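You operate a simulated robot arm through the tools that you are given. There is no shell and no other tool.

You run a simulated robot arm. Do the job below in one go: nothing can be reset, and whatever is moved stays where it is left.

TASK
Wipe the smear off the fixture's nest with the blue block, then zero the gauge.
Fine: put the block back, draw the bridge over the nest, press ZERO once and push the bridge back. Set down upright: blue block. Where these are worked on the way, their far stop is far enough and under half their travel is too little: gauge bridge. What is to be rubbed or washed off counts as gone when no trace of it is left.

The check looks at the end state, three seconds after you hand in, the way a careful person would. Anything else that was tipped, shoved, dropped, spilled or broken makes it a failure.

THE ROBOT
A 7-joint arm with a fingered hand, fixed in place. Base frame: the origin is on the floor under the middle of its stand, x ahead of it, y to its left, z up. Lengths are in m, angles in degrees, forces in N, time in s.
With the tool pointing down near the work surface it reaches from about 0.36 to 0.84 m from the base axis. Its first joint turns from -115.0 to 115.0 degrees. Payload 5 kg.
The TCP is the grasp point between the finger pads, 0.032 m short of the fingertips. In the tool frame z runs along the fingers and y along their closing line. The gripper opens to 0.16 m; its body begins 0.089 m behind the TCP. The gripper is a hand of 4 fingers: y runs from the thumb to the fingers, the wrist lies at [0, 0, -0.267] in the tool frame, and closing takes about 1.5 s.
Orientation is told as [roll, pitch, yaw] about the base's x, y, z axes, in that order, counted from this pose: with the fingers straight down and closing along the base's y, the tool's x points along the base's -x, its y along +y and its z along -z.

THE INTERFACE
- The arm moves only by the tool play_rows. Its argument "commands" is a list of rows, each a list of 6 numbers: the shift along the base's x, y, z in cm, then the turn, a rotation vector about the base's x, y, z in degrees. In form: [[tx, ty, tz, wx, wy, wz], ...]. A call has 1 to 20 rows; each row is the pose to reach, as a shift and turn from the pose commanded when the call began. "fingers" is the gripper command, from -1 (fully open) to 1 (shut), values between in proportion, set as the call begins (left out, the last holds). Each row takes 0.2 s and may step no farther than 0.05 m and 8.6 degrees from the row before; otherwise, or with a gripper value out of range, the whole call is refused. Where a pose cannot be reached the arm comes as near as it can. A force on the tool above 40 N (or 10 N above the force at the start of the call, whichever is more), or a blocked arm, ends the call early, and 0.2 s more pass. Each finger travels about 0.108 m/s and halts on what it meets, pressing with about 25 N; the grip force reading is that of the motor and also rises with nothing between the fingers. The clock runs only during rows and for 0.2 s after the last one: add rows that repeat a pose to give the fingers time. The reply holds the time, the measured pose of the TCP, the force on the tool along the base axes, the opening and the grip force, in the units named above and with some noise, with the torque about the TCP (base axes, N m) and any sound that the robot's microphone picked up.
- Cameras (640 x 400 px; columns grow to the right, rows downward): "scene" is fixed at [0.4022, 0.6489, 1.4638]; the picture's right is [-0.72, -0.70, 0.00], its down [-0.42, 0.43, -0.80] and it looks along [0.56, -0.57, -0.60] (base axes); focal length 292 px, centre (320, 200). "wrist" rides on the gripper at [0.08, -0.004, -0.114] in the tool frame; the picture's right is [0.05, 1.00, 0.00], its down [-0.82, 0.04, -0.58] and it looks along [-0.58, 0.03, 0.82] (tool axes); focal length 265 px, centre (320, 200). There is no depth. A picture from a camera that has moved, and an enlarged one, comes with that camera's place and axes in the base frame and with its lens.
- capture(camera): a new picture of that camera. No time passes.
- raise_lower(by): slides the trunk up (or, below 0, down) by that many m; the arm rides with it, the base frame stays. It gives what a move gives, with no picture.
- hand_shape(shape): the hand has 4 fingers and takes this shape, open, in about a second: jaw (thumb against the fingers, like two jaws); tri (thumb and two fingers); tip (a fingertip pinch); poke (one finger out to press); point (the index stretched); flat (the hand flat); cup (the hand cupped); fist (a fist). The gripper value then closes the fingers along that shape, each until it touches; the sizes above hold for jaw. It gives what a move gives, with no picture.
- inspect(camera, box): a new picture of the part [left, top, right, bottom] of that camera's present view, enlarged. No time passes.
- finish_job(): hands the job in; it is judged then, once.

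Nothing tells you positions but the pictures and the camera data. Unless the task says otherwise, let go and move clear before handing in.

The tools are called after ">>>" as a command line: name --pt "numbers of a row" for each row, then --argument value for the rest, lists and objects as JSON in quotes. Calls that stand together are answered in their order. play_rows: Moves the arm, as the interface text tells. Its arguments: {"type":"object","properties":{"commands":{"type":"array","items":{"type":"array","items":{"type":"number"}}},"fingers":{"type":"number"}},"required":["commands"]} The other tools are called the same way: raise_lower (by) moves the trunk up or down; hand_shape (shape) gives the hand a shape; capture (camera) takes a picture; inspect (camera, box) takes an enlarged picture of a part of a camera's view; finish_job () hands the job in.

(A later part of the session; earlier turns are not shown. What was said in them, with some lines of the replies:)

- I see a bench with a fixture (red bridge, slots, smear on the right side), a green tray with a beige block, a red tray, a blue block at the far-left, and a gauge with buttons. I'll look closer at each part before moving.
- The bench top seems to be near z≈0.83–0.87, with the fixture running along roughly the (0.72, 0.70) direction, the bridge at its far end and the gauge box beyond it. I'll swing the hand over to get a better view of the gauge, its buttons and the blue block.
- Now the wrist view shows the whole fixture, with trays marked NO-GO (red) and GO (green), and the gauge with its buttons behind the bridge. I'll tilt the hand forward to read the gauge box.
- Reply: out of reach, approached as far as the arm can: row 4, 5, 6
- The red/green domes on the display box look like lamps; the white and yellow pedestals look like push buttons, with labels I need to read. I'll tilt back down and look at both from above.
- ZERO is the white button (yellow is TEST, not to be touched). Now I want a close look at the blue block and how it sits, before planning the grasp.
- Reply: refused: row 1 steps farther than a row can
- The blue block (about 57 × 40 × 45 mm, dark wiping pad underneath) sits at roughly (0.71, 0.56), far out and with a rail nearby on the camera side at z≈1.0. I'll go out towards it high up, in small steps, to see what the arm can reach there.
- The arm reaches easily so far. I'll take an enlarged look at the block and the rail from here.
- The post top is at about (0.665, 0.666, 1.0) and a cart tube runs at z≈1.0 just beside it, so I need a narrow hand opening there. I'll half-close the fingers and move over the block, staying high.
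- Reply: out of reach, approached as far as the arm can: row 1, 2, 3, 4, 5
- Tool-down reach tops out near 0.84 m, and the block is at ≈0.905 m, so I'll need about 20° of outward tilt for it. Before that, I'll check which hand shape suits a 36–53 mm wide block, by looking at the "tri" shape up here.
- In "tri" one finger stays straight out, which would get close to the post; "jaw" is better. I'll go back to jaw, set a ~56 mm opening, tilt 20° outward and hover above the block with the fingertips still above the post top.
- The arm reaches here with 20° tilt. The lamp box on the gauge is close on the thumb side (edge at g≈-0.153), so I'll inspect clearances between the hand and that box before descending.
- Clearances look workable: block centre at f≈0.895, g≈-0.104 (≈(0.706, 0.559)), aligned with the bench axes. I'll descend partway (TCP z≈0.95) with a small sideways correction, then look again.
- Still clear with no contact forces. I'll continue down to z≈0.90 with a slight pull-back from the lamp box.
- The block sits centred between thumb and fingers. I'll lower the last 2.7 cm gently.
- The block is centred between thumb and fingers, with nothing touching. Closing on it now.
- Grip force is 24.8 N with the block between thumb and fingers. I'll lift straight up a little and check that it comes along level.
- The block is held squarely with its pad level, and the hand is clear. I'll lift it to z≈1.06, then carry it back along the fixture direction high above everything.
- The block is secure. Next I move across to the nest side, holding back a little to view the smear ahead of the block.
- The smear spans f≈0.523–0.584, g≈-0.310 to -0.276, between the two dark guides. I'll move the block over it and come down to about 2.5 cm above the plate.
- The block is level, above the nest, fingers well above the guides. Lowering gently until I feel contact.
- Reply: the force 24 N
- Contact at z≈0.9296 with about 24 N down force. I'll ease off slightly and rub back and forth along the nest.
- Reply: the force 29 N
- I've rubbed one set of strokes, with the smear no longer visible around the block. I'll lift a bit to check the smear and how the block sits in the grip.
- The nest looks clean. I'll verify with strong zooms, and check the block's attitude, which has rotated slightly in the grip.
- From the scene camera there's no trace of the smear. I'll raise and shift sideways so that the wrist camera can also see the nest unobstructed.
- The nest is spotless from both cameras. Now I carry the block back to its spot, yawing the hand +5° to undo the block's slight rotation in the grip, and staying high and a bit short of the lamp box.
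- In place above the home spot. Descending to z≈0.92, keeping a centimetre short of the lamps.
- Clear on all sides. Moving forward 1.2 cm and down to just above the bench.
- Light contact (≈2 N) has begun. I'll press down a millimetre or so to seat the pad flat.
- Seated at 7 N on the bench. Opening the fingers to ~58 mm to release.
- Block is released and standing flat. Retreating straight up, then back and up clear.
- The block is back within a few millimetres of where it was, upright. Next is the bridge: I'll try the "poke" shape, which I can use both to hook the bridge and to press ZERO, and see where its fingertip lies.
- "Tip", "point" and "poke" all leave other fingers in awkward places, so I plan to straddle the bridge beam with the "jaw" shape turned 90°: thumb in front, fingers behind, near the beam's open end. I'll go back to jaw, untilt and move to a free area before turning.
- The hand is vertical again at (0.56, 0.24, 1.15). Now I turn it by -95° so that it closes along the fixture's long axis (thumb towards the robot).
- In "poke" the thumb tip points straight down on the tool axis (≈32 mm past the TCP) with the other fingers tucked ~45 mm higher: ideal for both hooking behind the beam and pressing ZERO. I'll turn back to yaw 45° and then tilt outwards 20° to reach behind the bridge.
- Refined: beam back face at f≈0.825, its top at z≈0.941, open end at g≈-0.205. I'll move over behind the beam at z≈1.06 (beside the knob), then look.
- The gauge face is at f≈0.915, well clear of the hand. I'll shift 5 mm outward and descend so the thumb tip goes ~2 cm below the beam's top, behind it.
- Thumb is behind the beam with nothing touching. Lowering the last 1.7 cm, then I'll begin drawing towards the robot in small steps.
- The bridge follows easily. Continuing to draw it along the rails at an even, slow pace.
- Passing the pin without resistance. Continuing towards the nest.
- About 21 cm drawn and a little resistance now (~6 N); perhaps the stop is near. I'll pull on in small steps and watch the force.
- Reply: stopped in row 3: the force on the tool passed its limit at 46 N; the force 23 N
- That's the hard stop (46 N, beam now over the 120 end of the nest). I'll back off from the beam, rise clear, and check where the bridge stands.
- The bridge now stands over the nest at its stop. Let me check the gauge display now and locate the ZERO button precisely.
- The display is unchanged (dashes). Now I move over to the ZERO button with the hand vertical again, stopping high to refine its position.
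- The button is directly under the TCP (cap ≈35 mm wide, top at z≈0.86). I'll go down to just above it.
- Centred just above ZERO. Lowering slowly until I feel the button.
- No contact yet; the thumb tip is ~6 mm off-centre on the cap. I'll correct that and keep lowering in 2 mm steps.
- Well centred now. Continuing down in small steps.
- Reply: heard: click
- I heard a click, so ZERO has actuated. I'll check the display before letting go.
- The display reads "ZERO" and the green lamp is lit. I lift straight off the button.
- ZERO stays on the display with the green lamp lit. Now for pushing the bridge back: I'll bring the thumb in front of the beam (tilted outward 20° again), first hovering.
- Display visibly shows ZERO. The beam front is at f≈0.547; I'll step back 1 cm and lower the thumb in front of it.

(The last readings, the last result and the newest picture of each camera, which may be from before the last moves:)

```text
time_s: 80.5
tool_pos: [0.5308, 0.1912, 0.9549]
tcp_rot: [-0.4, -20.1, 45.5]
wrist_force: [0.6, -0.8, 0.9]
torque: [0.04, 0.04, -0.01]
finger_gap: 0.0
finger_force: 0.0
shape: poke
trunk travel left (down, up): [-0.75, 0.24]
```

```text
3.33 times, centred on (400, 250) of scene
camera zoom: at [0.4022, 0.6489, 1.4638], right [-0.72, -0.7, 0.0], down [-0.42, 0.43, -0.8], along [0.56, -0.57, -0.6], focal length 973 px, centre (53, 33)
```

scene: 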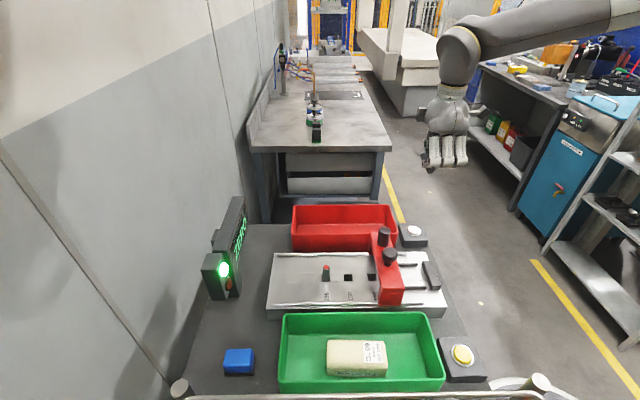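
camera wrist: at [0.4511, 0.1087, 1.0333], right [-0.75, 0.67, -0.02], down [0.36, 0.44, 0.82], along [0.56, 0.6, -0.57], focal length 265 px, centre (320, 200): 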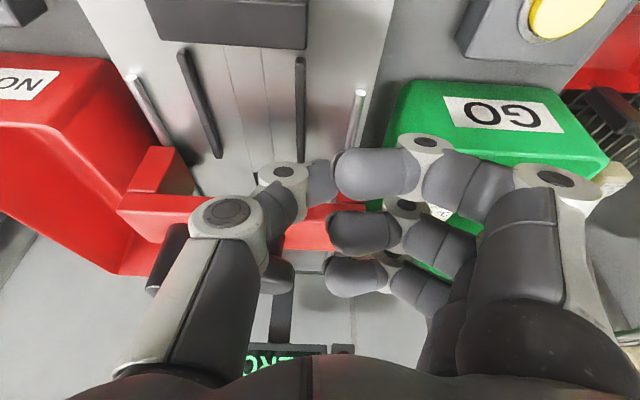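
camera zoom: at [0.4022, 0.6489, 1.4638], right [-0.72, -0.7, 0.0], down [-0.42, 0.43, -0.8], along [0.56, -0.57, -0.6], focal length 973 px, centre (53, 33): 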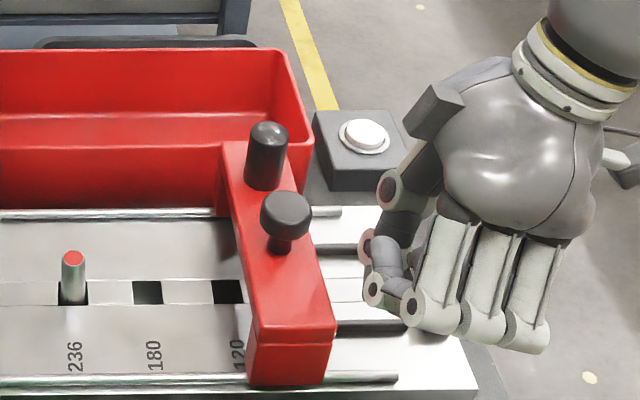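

The thumb tip hangs in front of the beam face, below its top edge. I'll shift 8 mm towards the open end (to stay away from the knob) and start pushing the bridge back.

>>> play_rows --pt "-0.55 0.55 0 0 0 0" --pt "0.15 1.25 0 0 0 0" --pt "0.85 1.95 0 0 0 0" --pt "1.55 2.65 0 0 0 0" --pt "2.25 3.35 0 0 0 0" --pt "2.95 4.05 0 0 0 0" --pt "3.65 4.75 0 0 0 0" --pt "4.35 5.45 0 0 0 0"

>>> capture --camera "wrist"

>>> inspect --camera "scene" --box '[300, 190, 440, 310]'

```text
time_s: 82.3
tool_pos: [0.5728, 0.2461, 0.9554]
tcp_rot: [-0.6, -20.2, 45.7]
wrist_force: [0.1, -0.7, 0.4]
torque: [-0.01, 0.03, 0.03]
finger_gap: 0.0
finger_force: 0.1
shape: poke
trunk travel left (down, up): [-0.75, 0.24]
```

```text
taken
camera wrist: at [0.4939, 0.1632, 1.0344], right [-0.75, 0.67, -0.03], down [0.36, 0.44, 0.82], along [0.56, 0.6, -0.57], focal length 265 px, centre (320, 200)
```

wrist: 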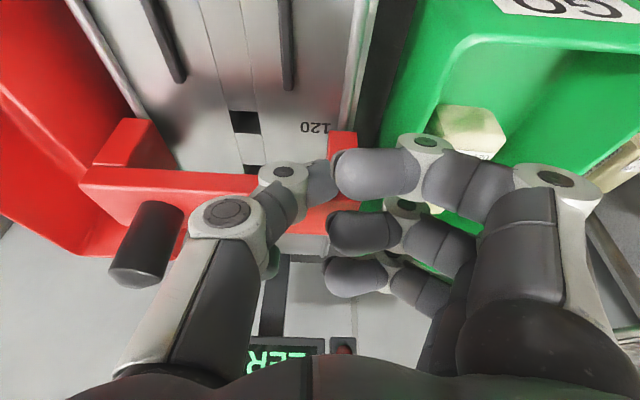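

```text
3.33 times, centred on (370, 250) of scene
camera zoom: at [0.4022, 0.6489, 1.4638], right [-0.72, -0.7, 0.0], down [-0.42, 0.43, -0.8], along [0.56, -0.57, -0.6], focal length 973 px, centre (153, 33)
```

zoom: 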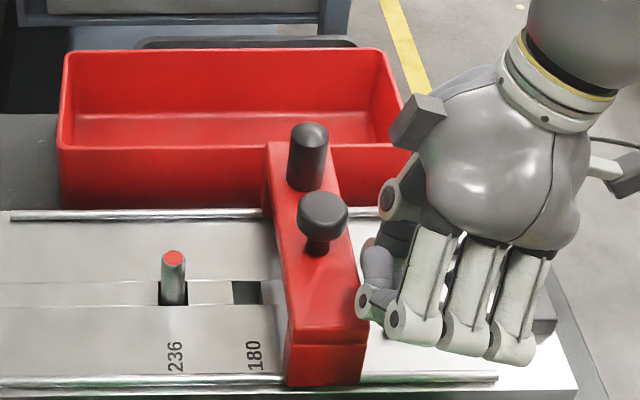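

Bridge is sliding back smoothly. Continuing.

>>> play_rows --pt "0.7 0.7 0 0 0 0" --pt "1.4 1.4 0 0 0 0" --pt "2.1 2.1 0 0 0 0" --pt "2.8 2.8 0 0 0 0" --pt "3.5 3.5 0 0 0 0" --pt "4.2 4.2 0 0 0 0" --pt "4.9 4.9 0 0 0 0" --pt "5.6 5.6 0 0 0 0" --pt "6.3 6.3 0 0 0 0" --pt "7.0 7.0 0 0 0 0"

>>> capture --camera "wrist"

>>> inspect --camera "scene" --box '[250, 190, 390, 310]'

```text
time_s: 84.5
tool_pos: [0.6444, 0.3156, 0.9537]
tcp_rot: [-0.5, -20.0, 45.6]
wrist_force: [0.2, -0.2, -0.6]
torque: [0.01, -0.03, 0.01]
finger_gap: 0.0
finger_force: 0.1
shape: poke
trunk travel left (down, up): [-0.75, 0.24]
```

```text
taken
camera wrist: at [0.5647, 0.2319, 1.0327], right [-0.74, 0.67, -0.03], down [0.36, 0.44, 0.82], along [0.56, 0.6, -0.57], focal length 265 px, centre (320, 200)
```

wrist: 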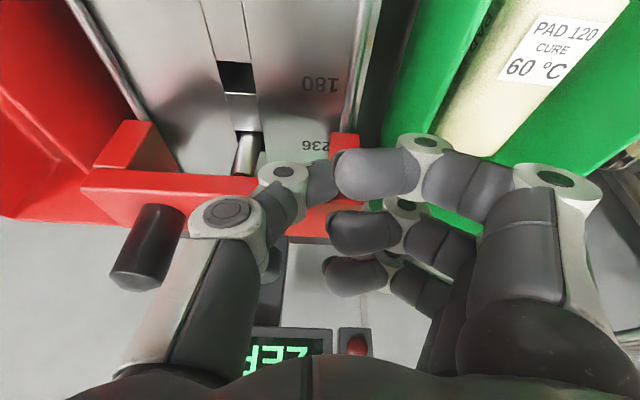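

```text
3.33 times, centred on (320, 250) of scene
camera zoom: at [0.4022, 0.6489, 1.4638], right [-0.72, -0.7, 0.0], down [-0.42, 0.43, -0.8], along [0.56, -0.57, -0.6], focal length 973 px, centre (320, 33)
```

zoom: 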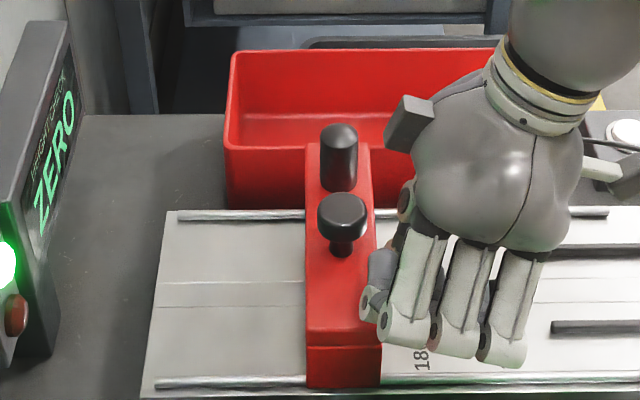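

Two thirds of the way back. Pushing on towards the home stop with the force limit as guard.

>>> play_rows --pt "0.7 0.7 0 0 0 0" --pt "1.4 1.4 0 0 0 0" --pt "2.1 2.1 0 0 0 0" --pt "2.8 2.8 0 0 0 0" --pt "3.5 3.5 0 0 0 0" --pt "4.2 4.2 0 0 0 0" --pt "4.9 4.9 0 0 0 0"

>>> inspect --camera "scene" --box '[190, 190, 310, 310]'

>>> inspect --camera "scene" --box '[265, 225, 325, 315]'

```text
time_s: 86.1
tool_pos: [0.6909, 0.3647, 0.954]
tcp_rot: [-0.5, -20.1, 45.5]
wrist_force: [-0.9, -0.2, 0.5]
torque: [0.02, 0.0, -0.03]
finger_gap: 0.0
finger_force: 0.1
shape: poke
trunk travel left (down, up): [-0.75, 0.24]
```

```text
3.33 times, centred on (250, 250) of scene
camera zoom: at [0.4022, 0.6489, 1.4638], right [-0.72, -0.7, 0.0], down [-0.42, 0.43, -0.8], along [0.56, -0.57, -0.6], focal length 973 px, centre (553, 33)
```

zoom: 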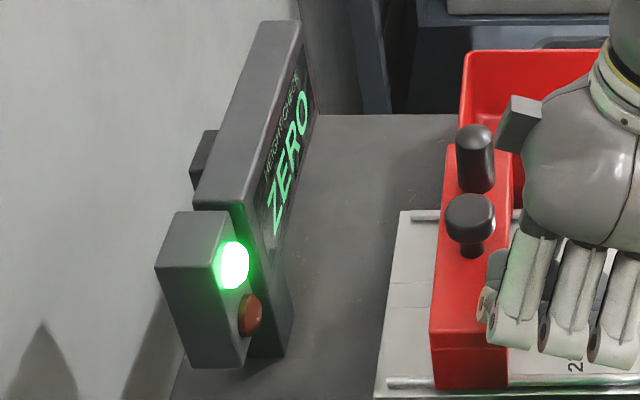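

```text
4.44 times, centred on (295, 270) of scene
camera zoom: at [0.4022, 0.6489, 1.4638], right [-0.72, -0.7, 0.0], down [-0.42, 0.43, -0.8], along [0.56, -0.57, -0.6], focal length 1297 px, centre (431, -111)
```

zoom: 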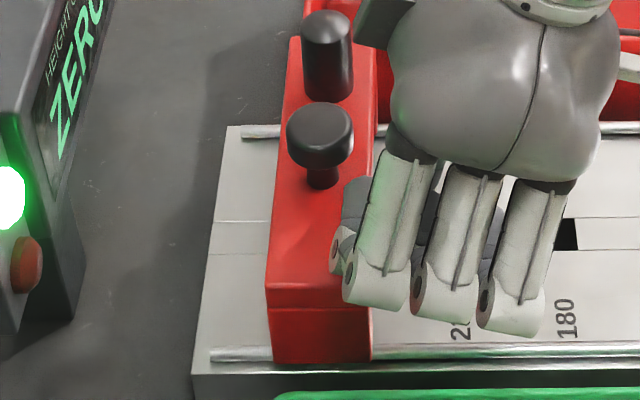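

About 1 cm still to go compared with its original place. Pushing gently to the stop.

>>> play_rows --pt "0.2 0.2 0 0 0 0" --pt "0.4 0.4 0 0 0 0" --pt "0.6 0.6 0 0 0 0" --pt "0.8 0.8 0 0 0 0" --pt "0.8 0.8 0 0 0 0"

>>> inspect --camera "scene" --box '[265, 225, 325, 315]'

```text
time_s: 87.3
tool_pos: [0.6994, 0.3718, 0.9537]
tcp_rot: [-0.4, -20.0, 45.4]
wrist_force: [-11.6, -9.7, -1.9]
torque: [-0.27, 0.33, 0.09]
finger_gap: 0.0
finger_force: 0.1
shape: poke
trunk travel left (down, up): [-0.75, 0.24]
```

```text
4.44 times, centred on (295, 270) of scene
camera zoom: at [0.4022, 0.6489, 1.4638], right [-0.72, -0.7, 0.0], down [-0.42, 0.43, -0.8], along [0.56, -0.57, -0.6], focal length 1297 px, centre (431, -111)
```

zoom: 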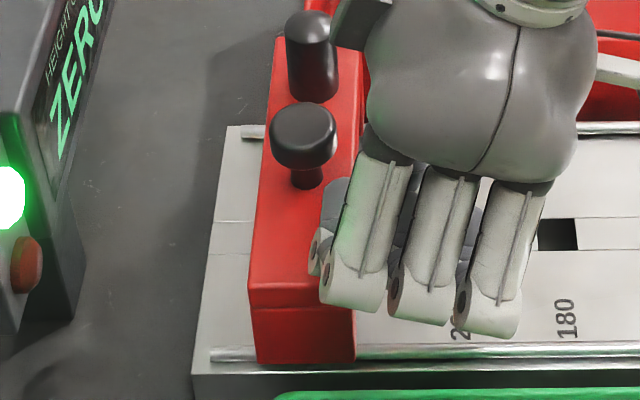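

The bridge is back exactly where it started, firm against its stop. I'll back off the beam and rise clear.

>>> play_rows --pt "-0.6 -0.6 0 0 0 0" --pt "-1.3 -1.3 0 0 0 0" --pt "-1.3 -1.3 3 0 0 0" --pt "-1.3 -1.3 7 0 0 0" --pt "-1.3 -1.3 11 0 0 0" --pt "-1.3 -1.3 15 0 0 0" --pt "-4 -4 18 0 0 0" --pt "-7 -7 20 -4 4 0" --pt "-10 -10 20 -8 8 0" --pt "-13 -13 20 -12 12 0" --pt "-16 -16 20 -14 14 0" --pt "-18 -19 20 -14 14 0" --pt "-18 -19 20 -14 14 0"

>>> capture --camera "scene"

>>> capture --camera "wrist"

>>> inspect --camera "scene" --box '[180, 180, 500, 400]'

```text
time_s: 90.1
tool_pos: [0.5198, 0.1823, 1.1529]
tcp_rot: [-0.2, -0.2, 45.5]
wrist_force: [1.3, 1.1, 0.5]
torque: [-0.01, -0.01, -0.01]
finger_gap: 0.0001
finger_force: 0.1
shape: poke
trunk travel left (down, up): [-0.75, 0.24]
```

```text
taken
```

scene: 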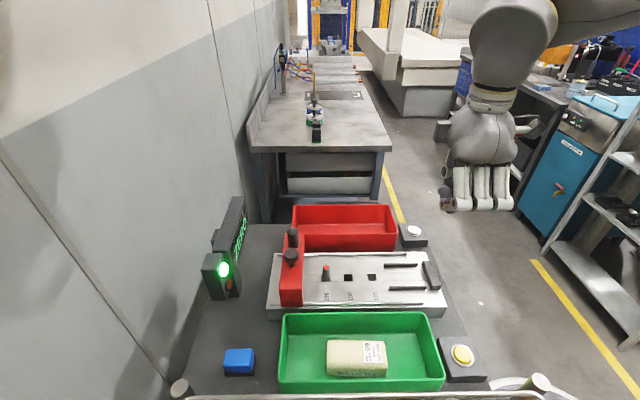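

```text
taken
camera wrist: at [0.465, 0.1225, 1.2658], right [-0.75, 0.66, 0.0], down [0.54, 0.61, 0.58], along [0.39, 0.43, -0.81], focal length 265 px, centre (320, 200)
```

wrist: 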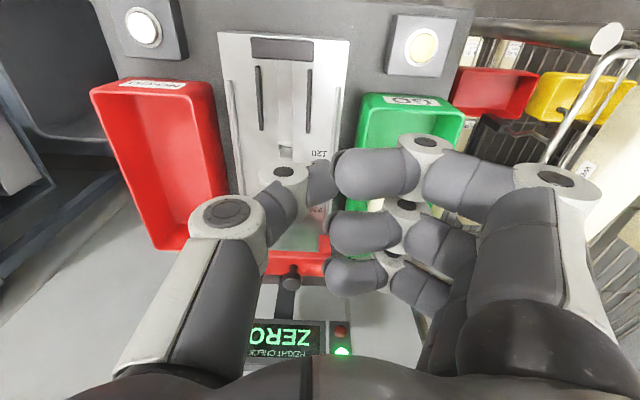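

```text
1.82 times, centred on (340, 290) of scene
camera zoom: at [0.4022, 0.6489, 1.4638], right [-0.72, -0.7, 0.0], down [-0.42, 0.43, -0.8], along [0.56, -0.57, -0.6], focal length 530 px, centre (284, 36)
```

zoom: 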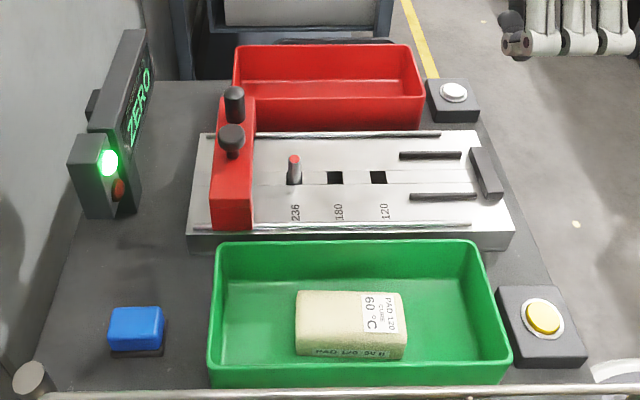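

Everything matches the original layout: block upright in its place, bridge home, gauge showing ZERO. One last close check of the nest before handing in.

>>> inspect --camera "wrist" --box '[215, 25, 355, 165]'

>>> inspect --camera "scene" --box '[330, 245, 450, 315]'

>>> inspect --camera "scene" --box '[205, 330, 275, 385]'

```text
2.86 times, centred on (285, 95) of wrist
camera zoom: at [0.465, 0.1225, 1.2658], right [-0.75, 0.66, 0.0], down [0.54, 0.61, 0.58], along [0.39, 0.43, -0.81], focal length 758 px, centre (420, 500)
```

zoom: 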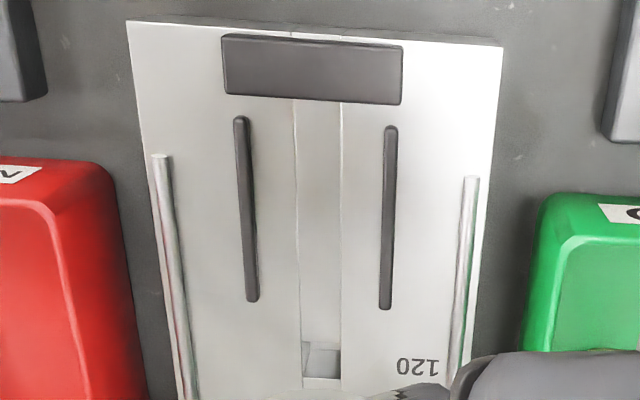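

```text
5.33 times, centred on (390, 280) of scene
camera zoom: at [0.4022, 0.6489, 1.4638], right [-0.72, -0.7, 0.0], down [-0.42, 0.43, -0.8], along [0.56, -0.57, -0.6], focal length 1556 px, centre (-53, -227)
```

zoom: 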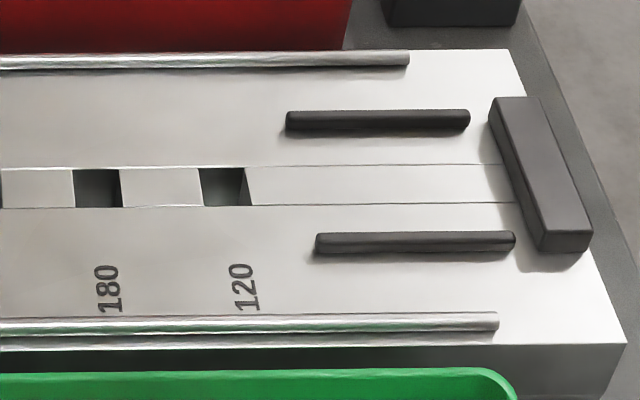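

```text
7.27 times, centred on (240, 358) of scene
camera zoom: at [0.4022, 0.6489, 1.4638], right [-0.72, -0.7, 0.0], down [-0.42, 0.43, -0.8], along [0.56, -0.57, -0.6], focal length 2122 px, centre (902, -946)
```

zoom: 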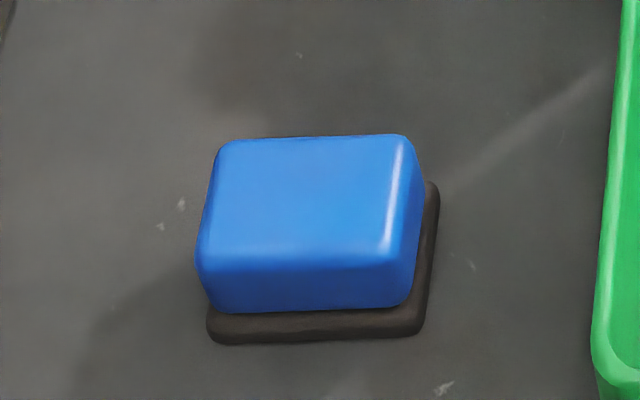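

The nest shows no trace of the smear from either camera. The block stands upright within a few millimetres of its original spot. The bridge is back at its home stop, the gauge reads ZERO, and the hand is clear. Handing in.

>>> finish_job

```text
The job is handed in.
```

The job is done and handed in; I don't have the result of the check.

- **Smear:** I wiped the nest with the blue block, and no trace shows from either camera.
- **Blue block:** It is back upright within a few millimetres of where it was, turned by about 3°.
- **Bridge:** I drew it over the nest to its far stop. After zeroing I pushed it back to its home stop, the same place it started from.
- **ZERO:** I pressed it once and heard one click. The display reads "ZERO" and the green lamp is lit.

The trays, the pad in the green tray and the TEST button were not touched. The hand was clear of everything when I handed in.
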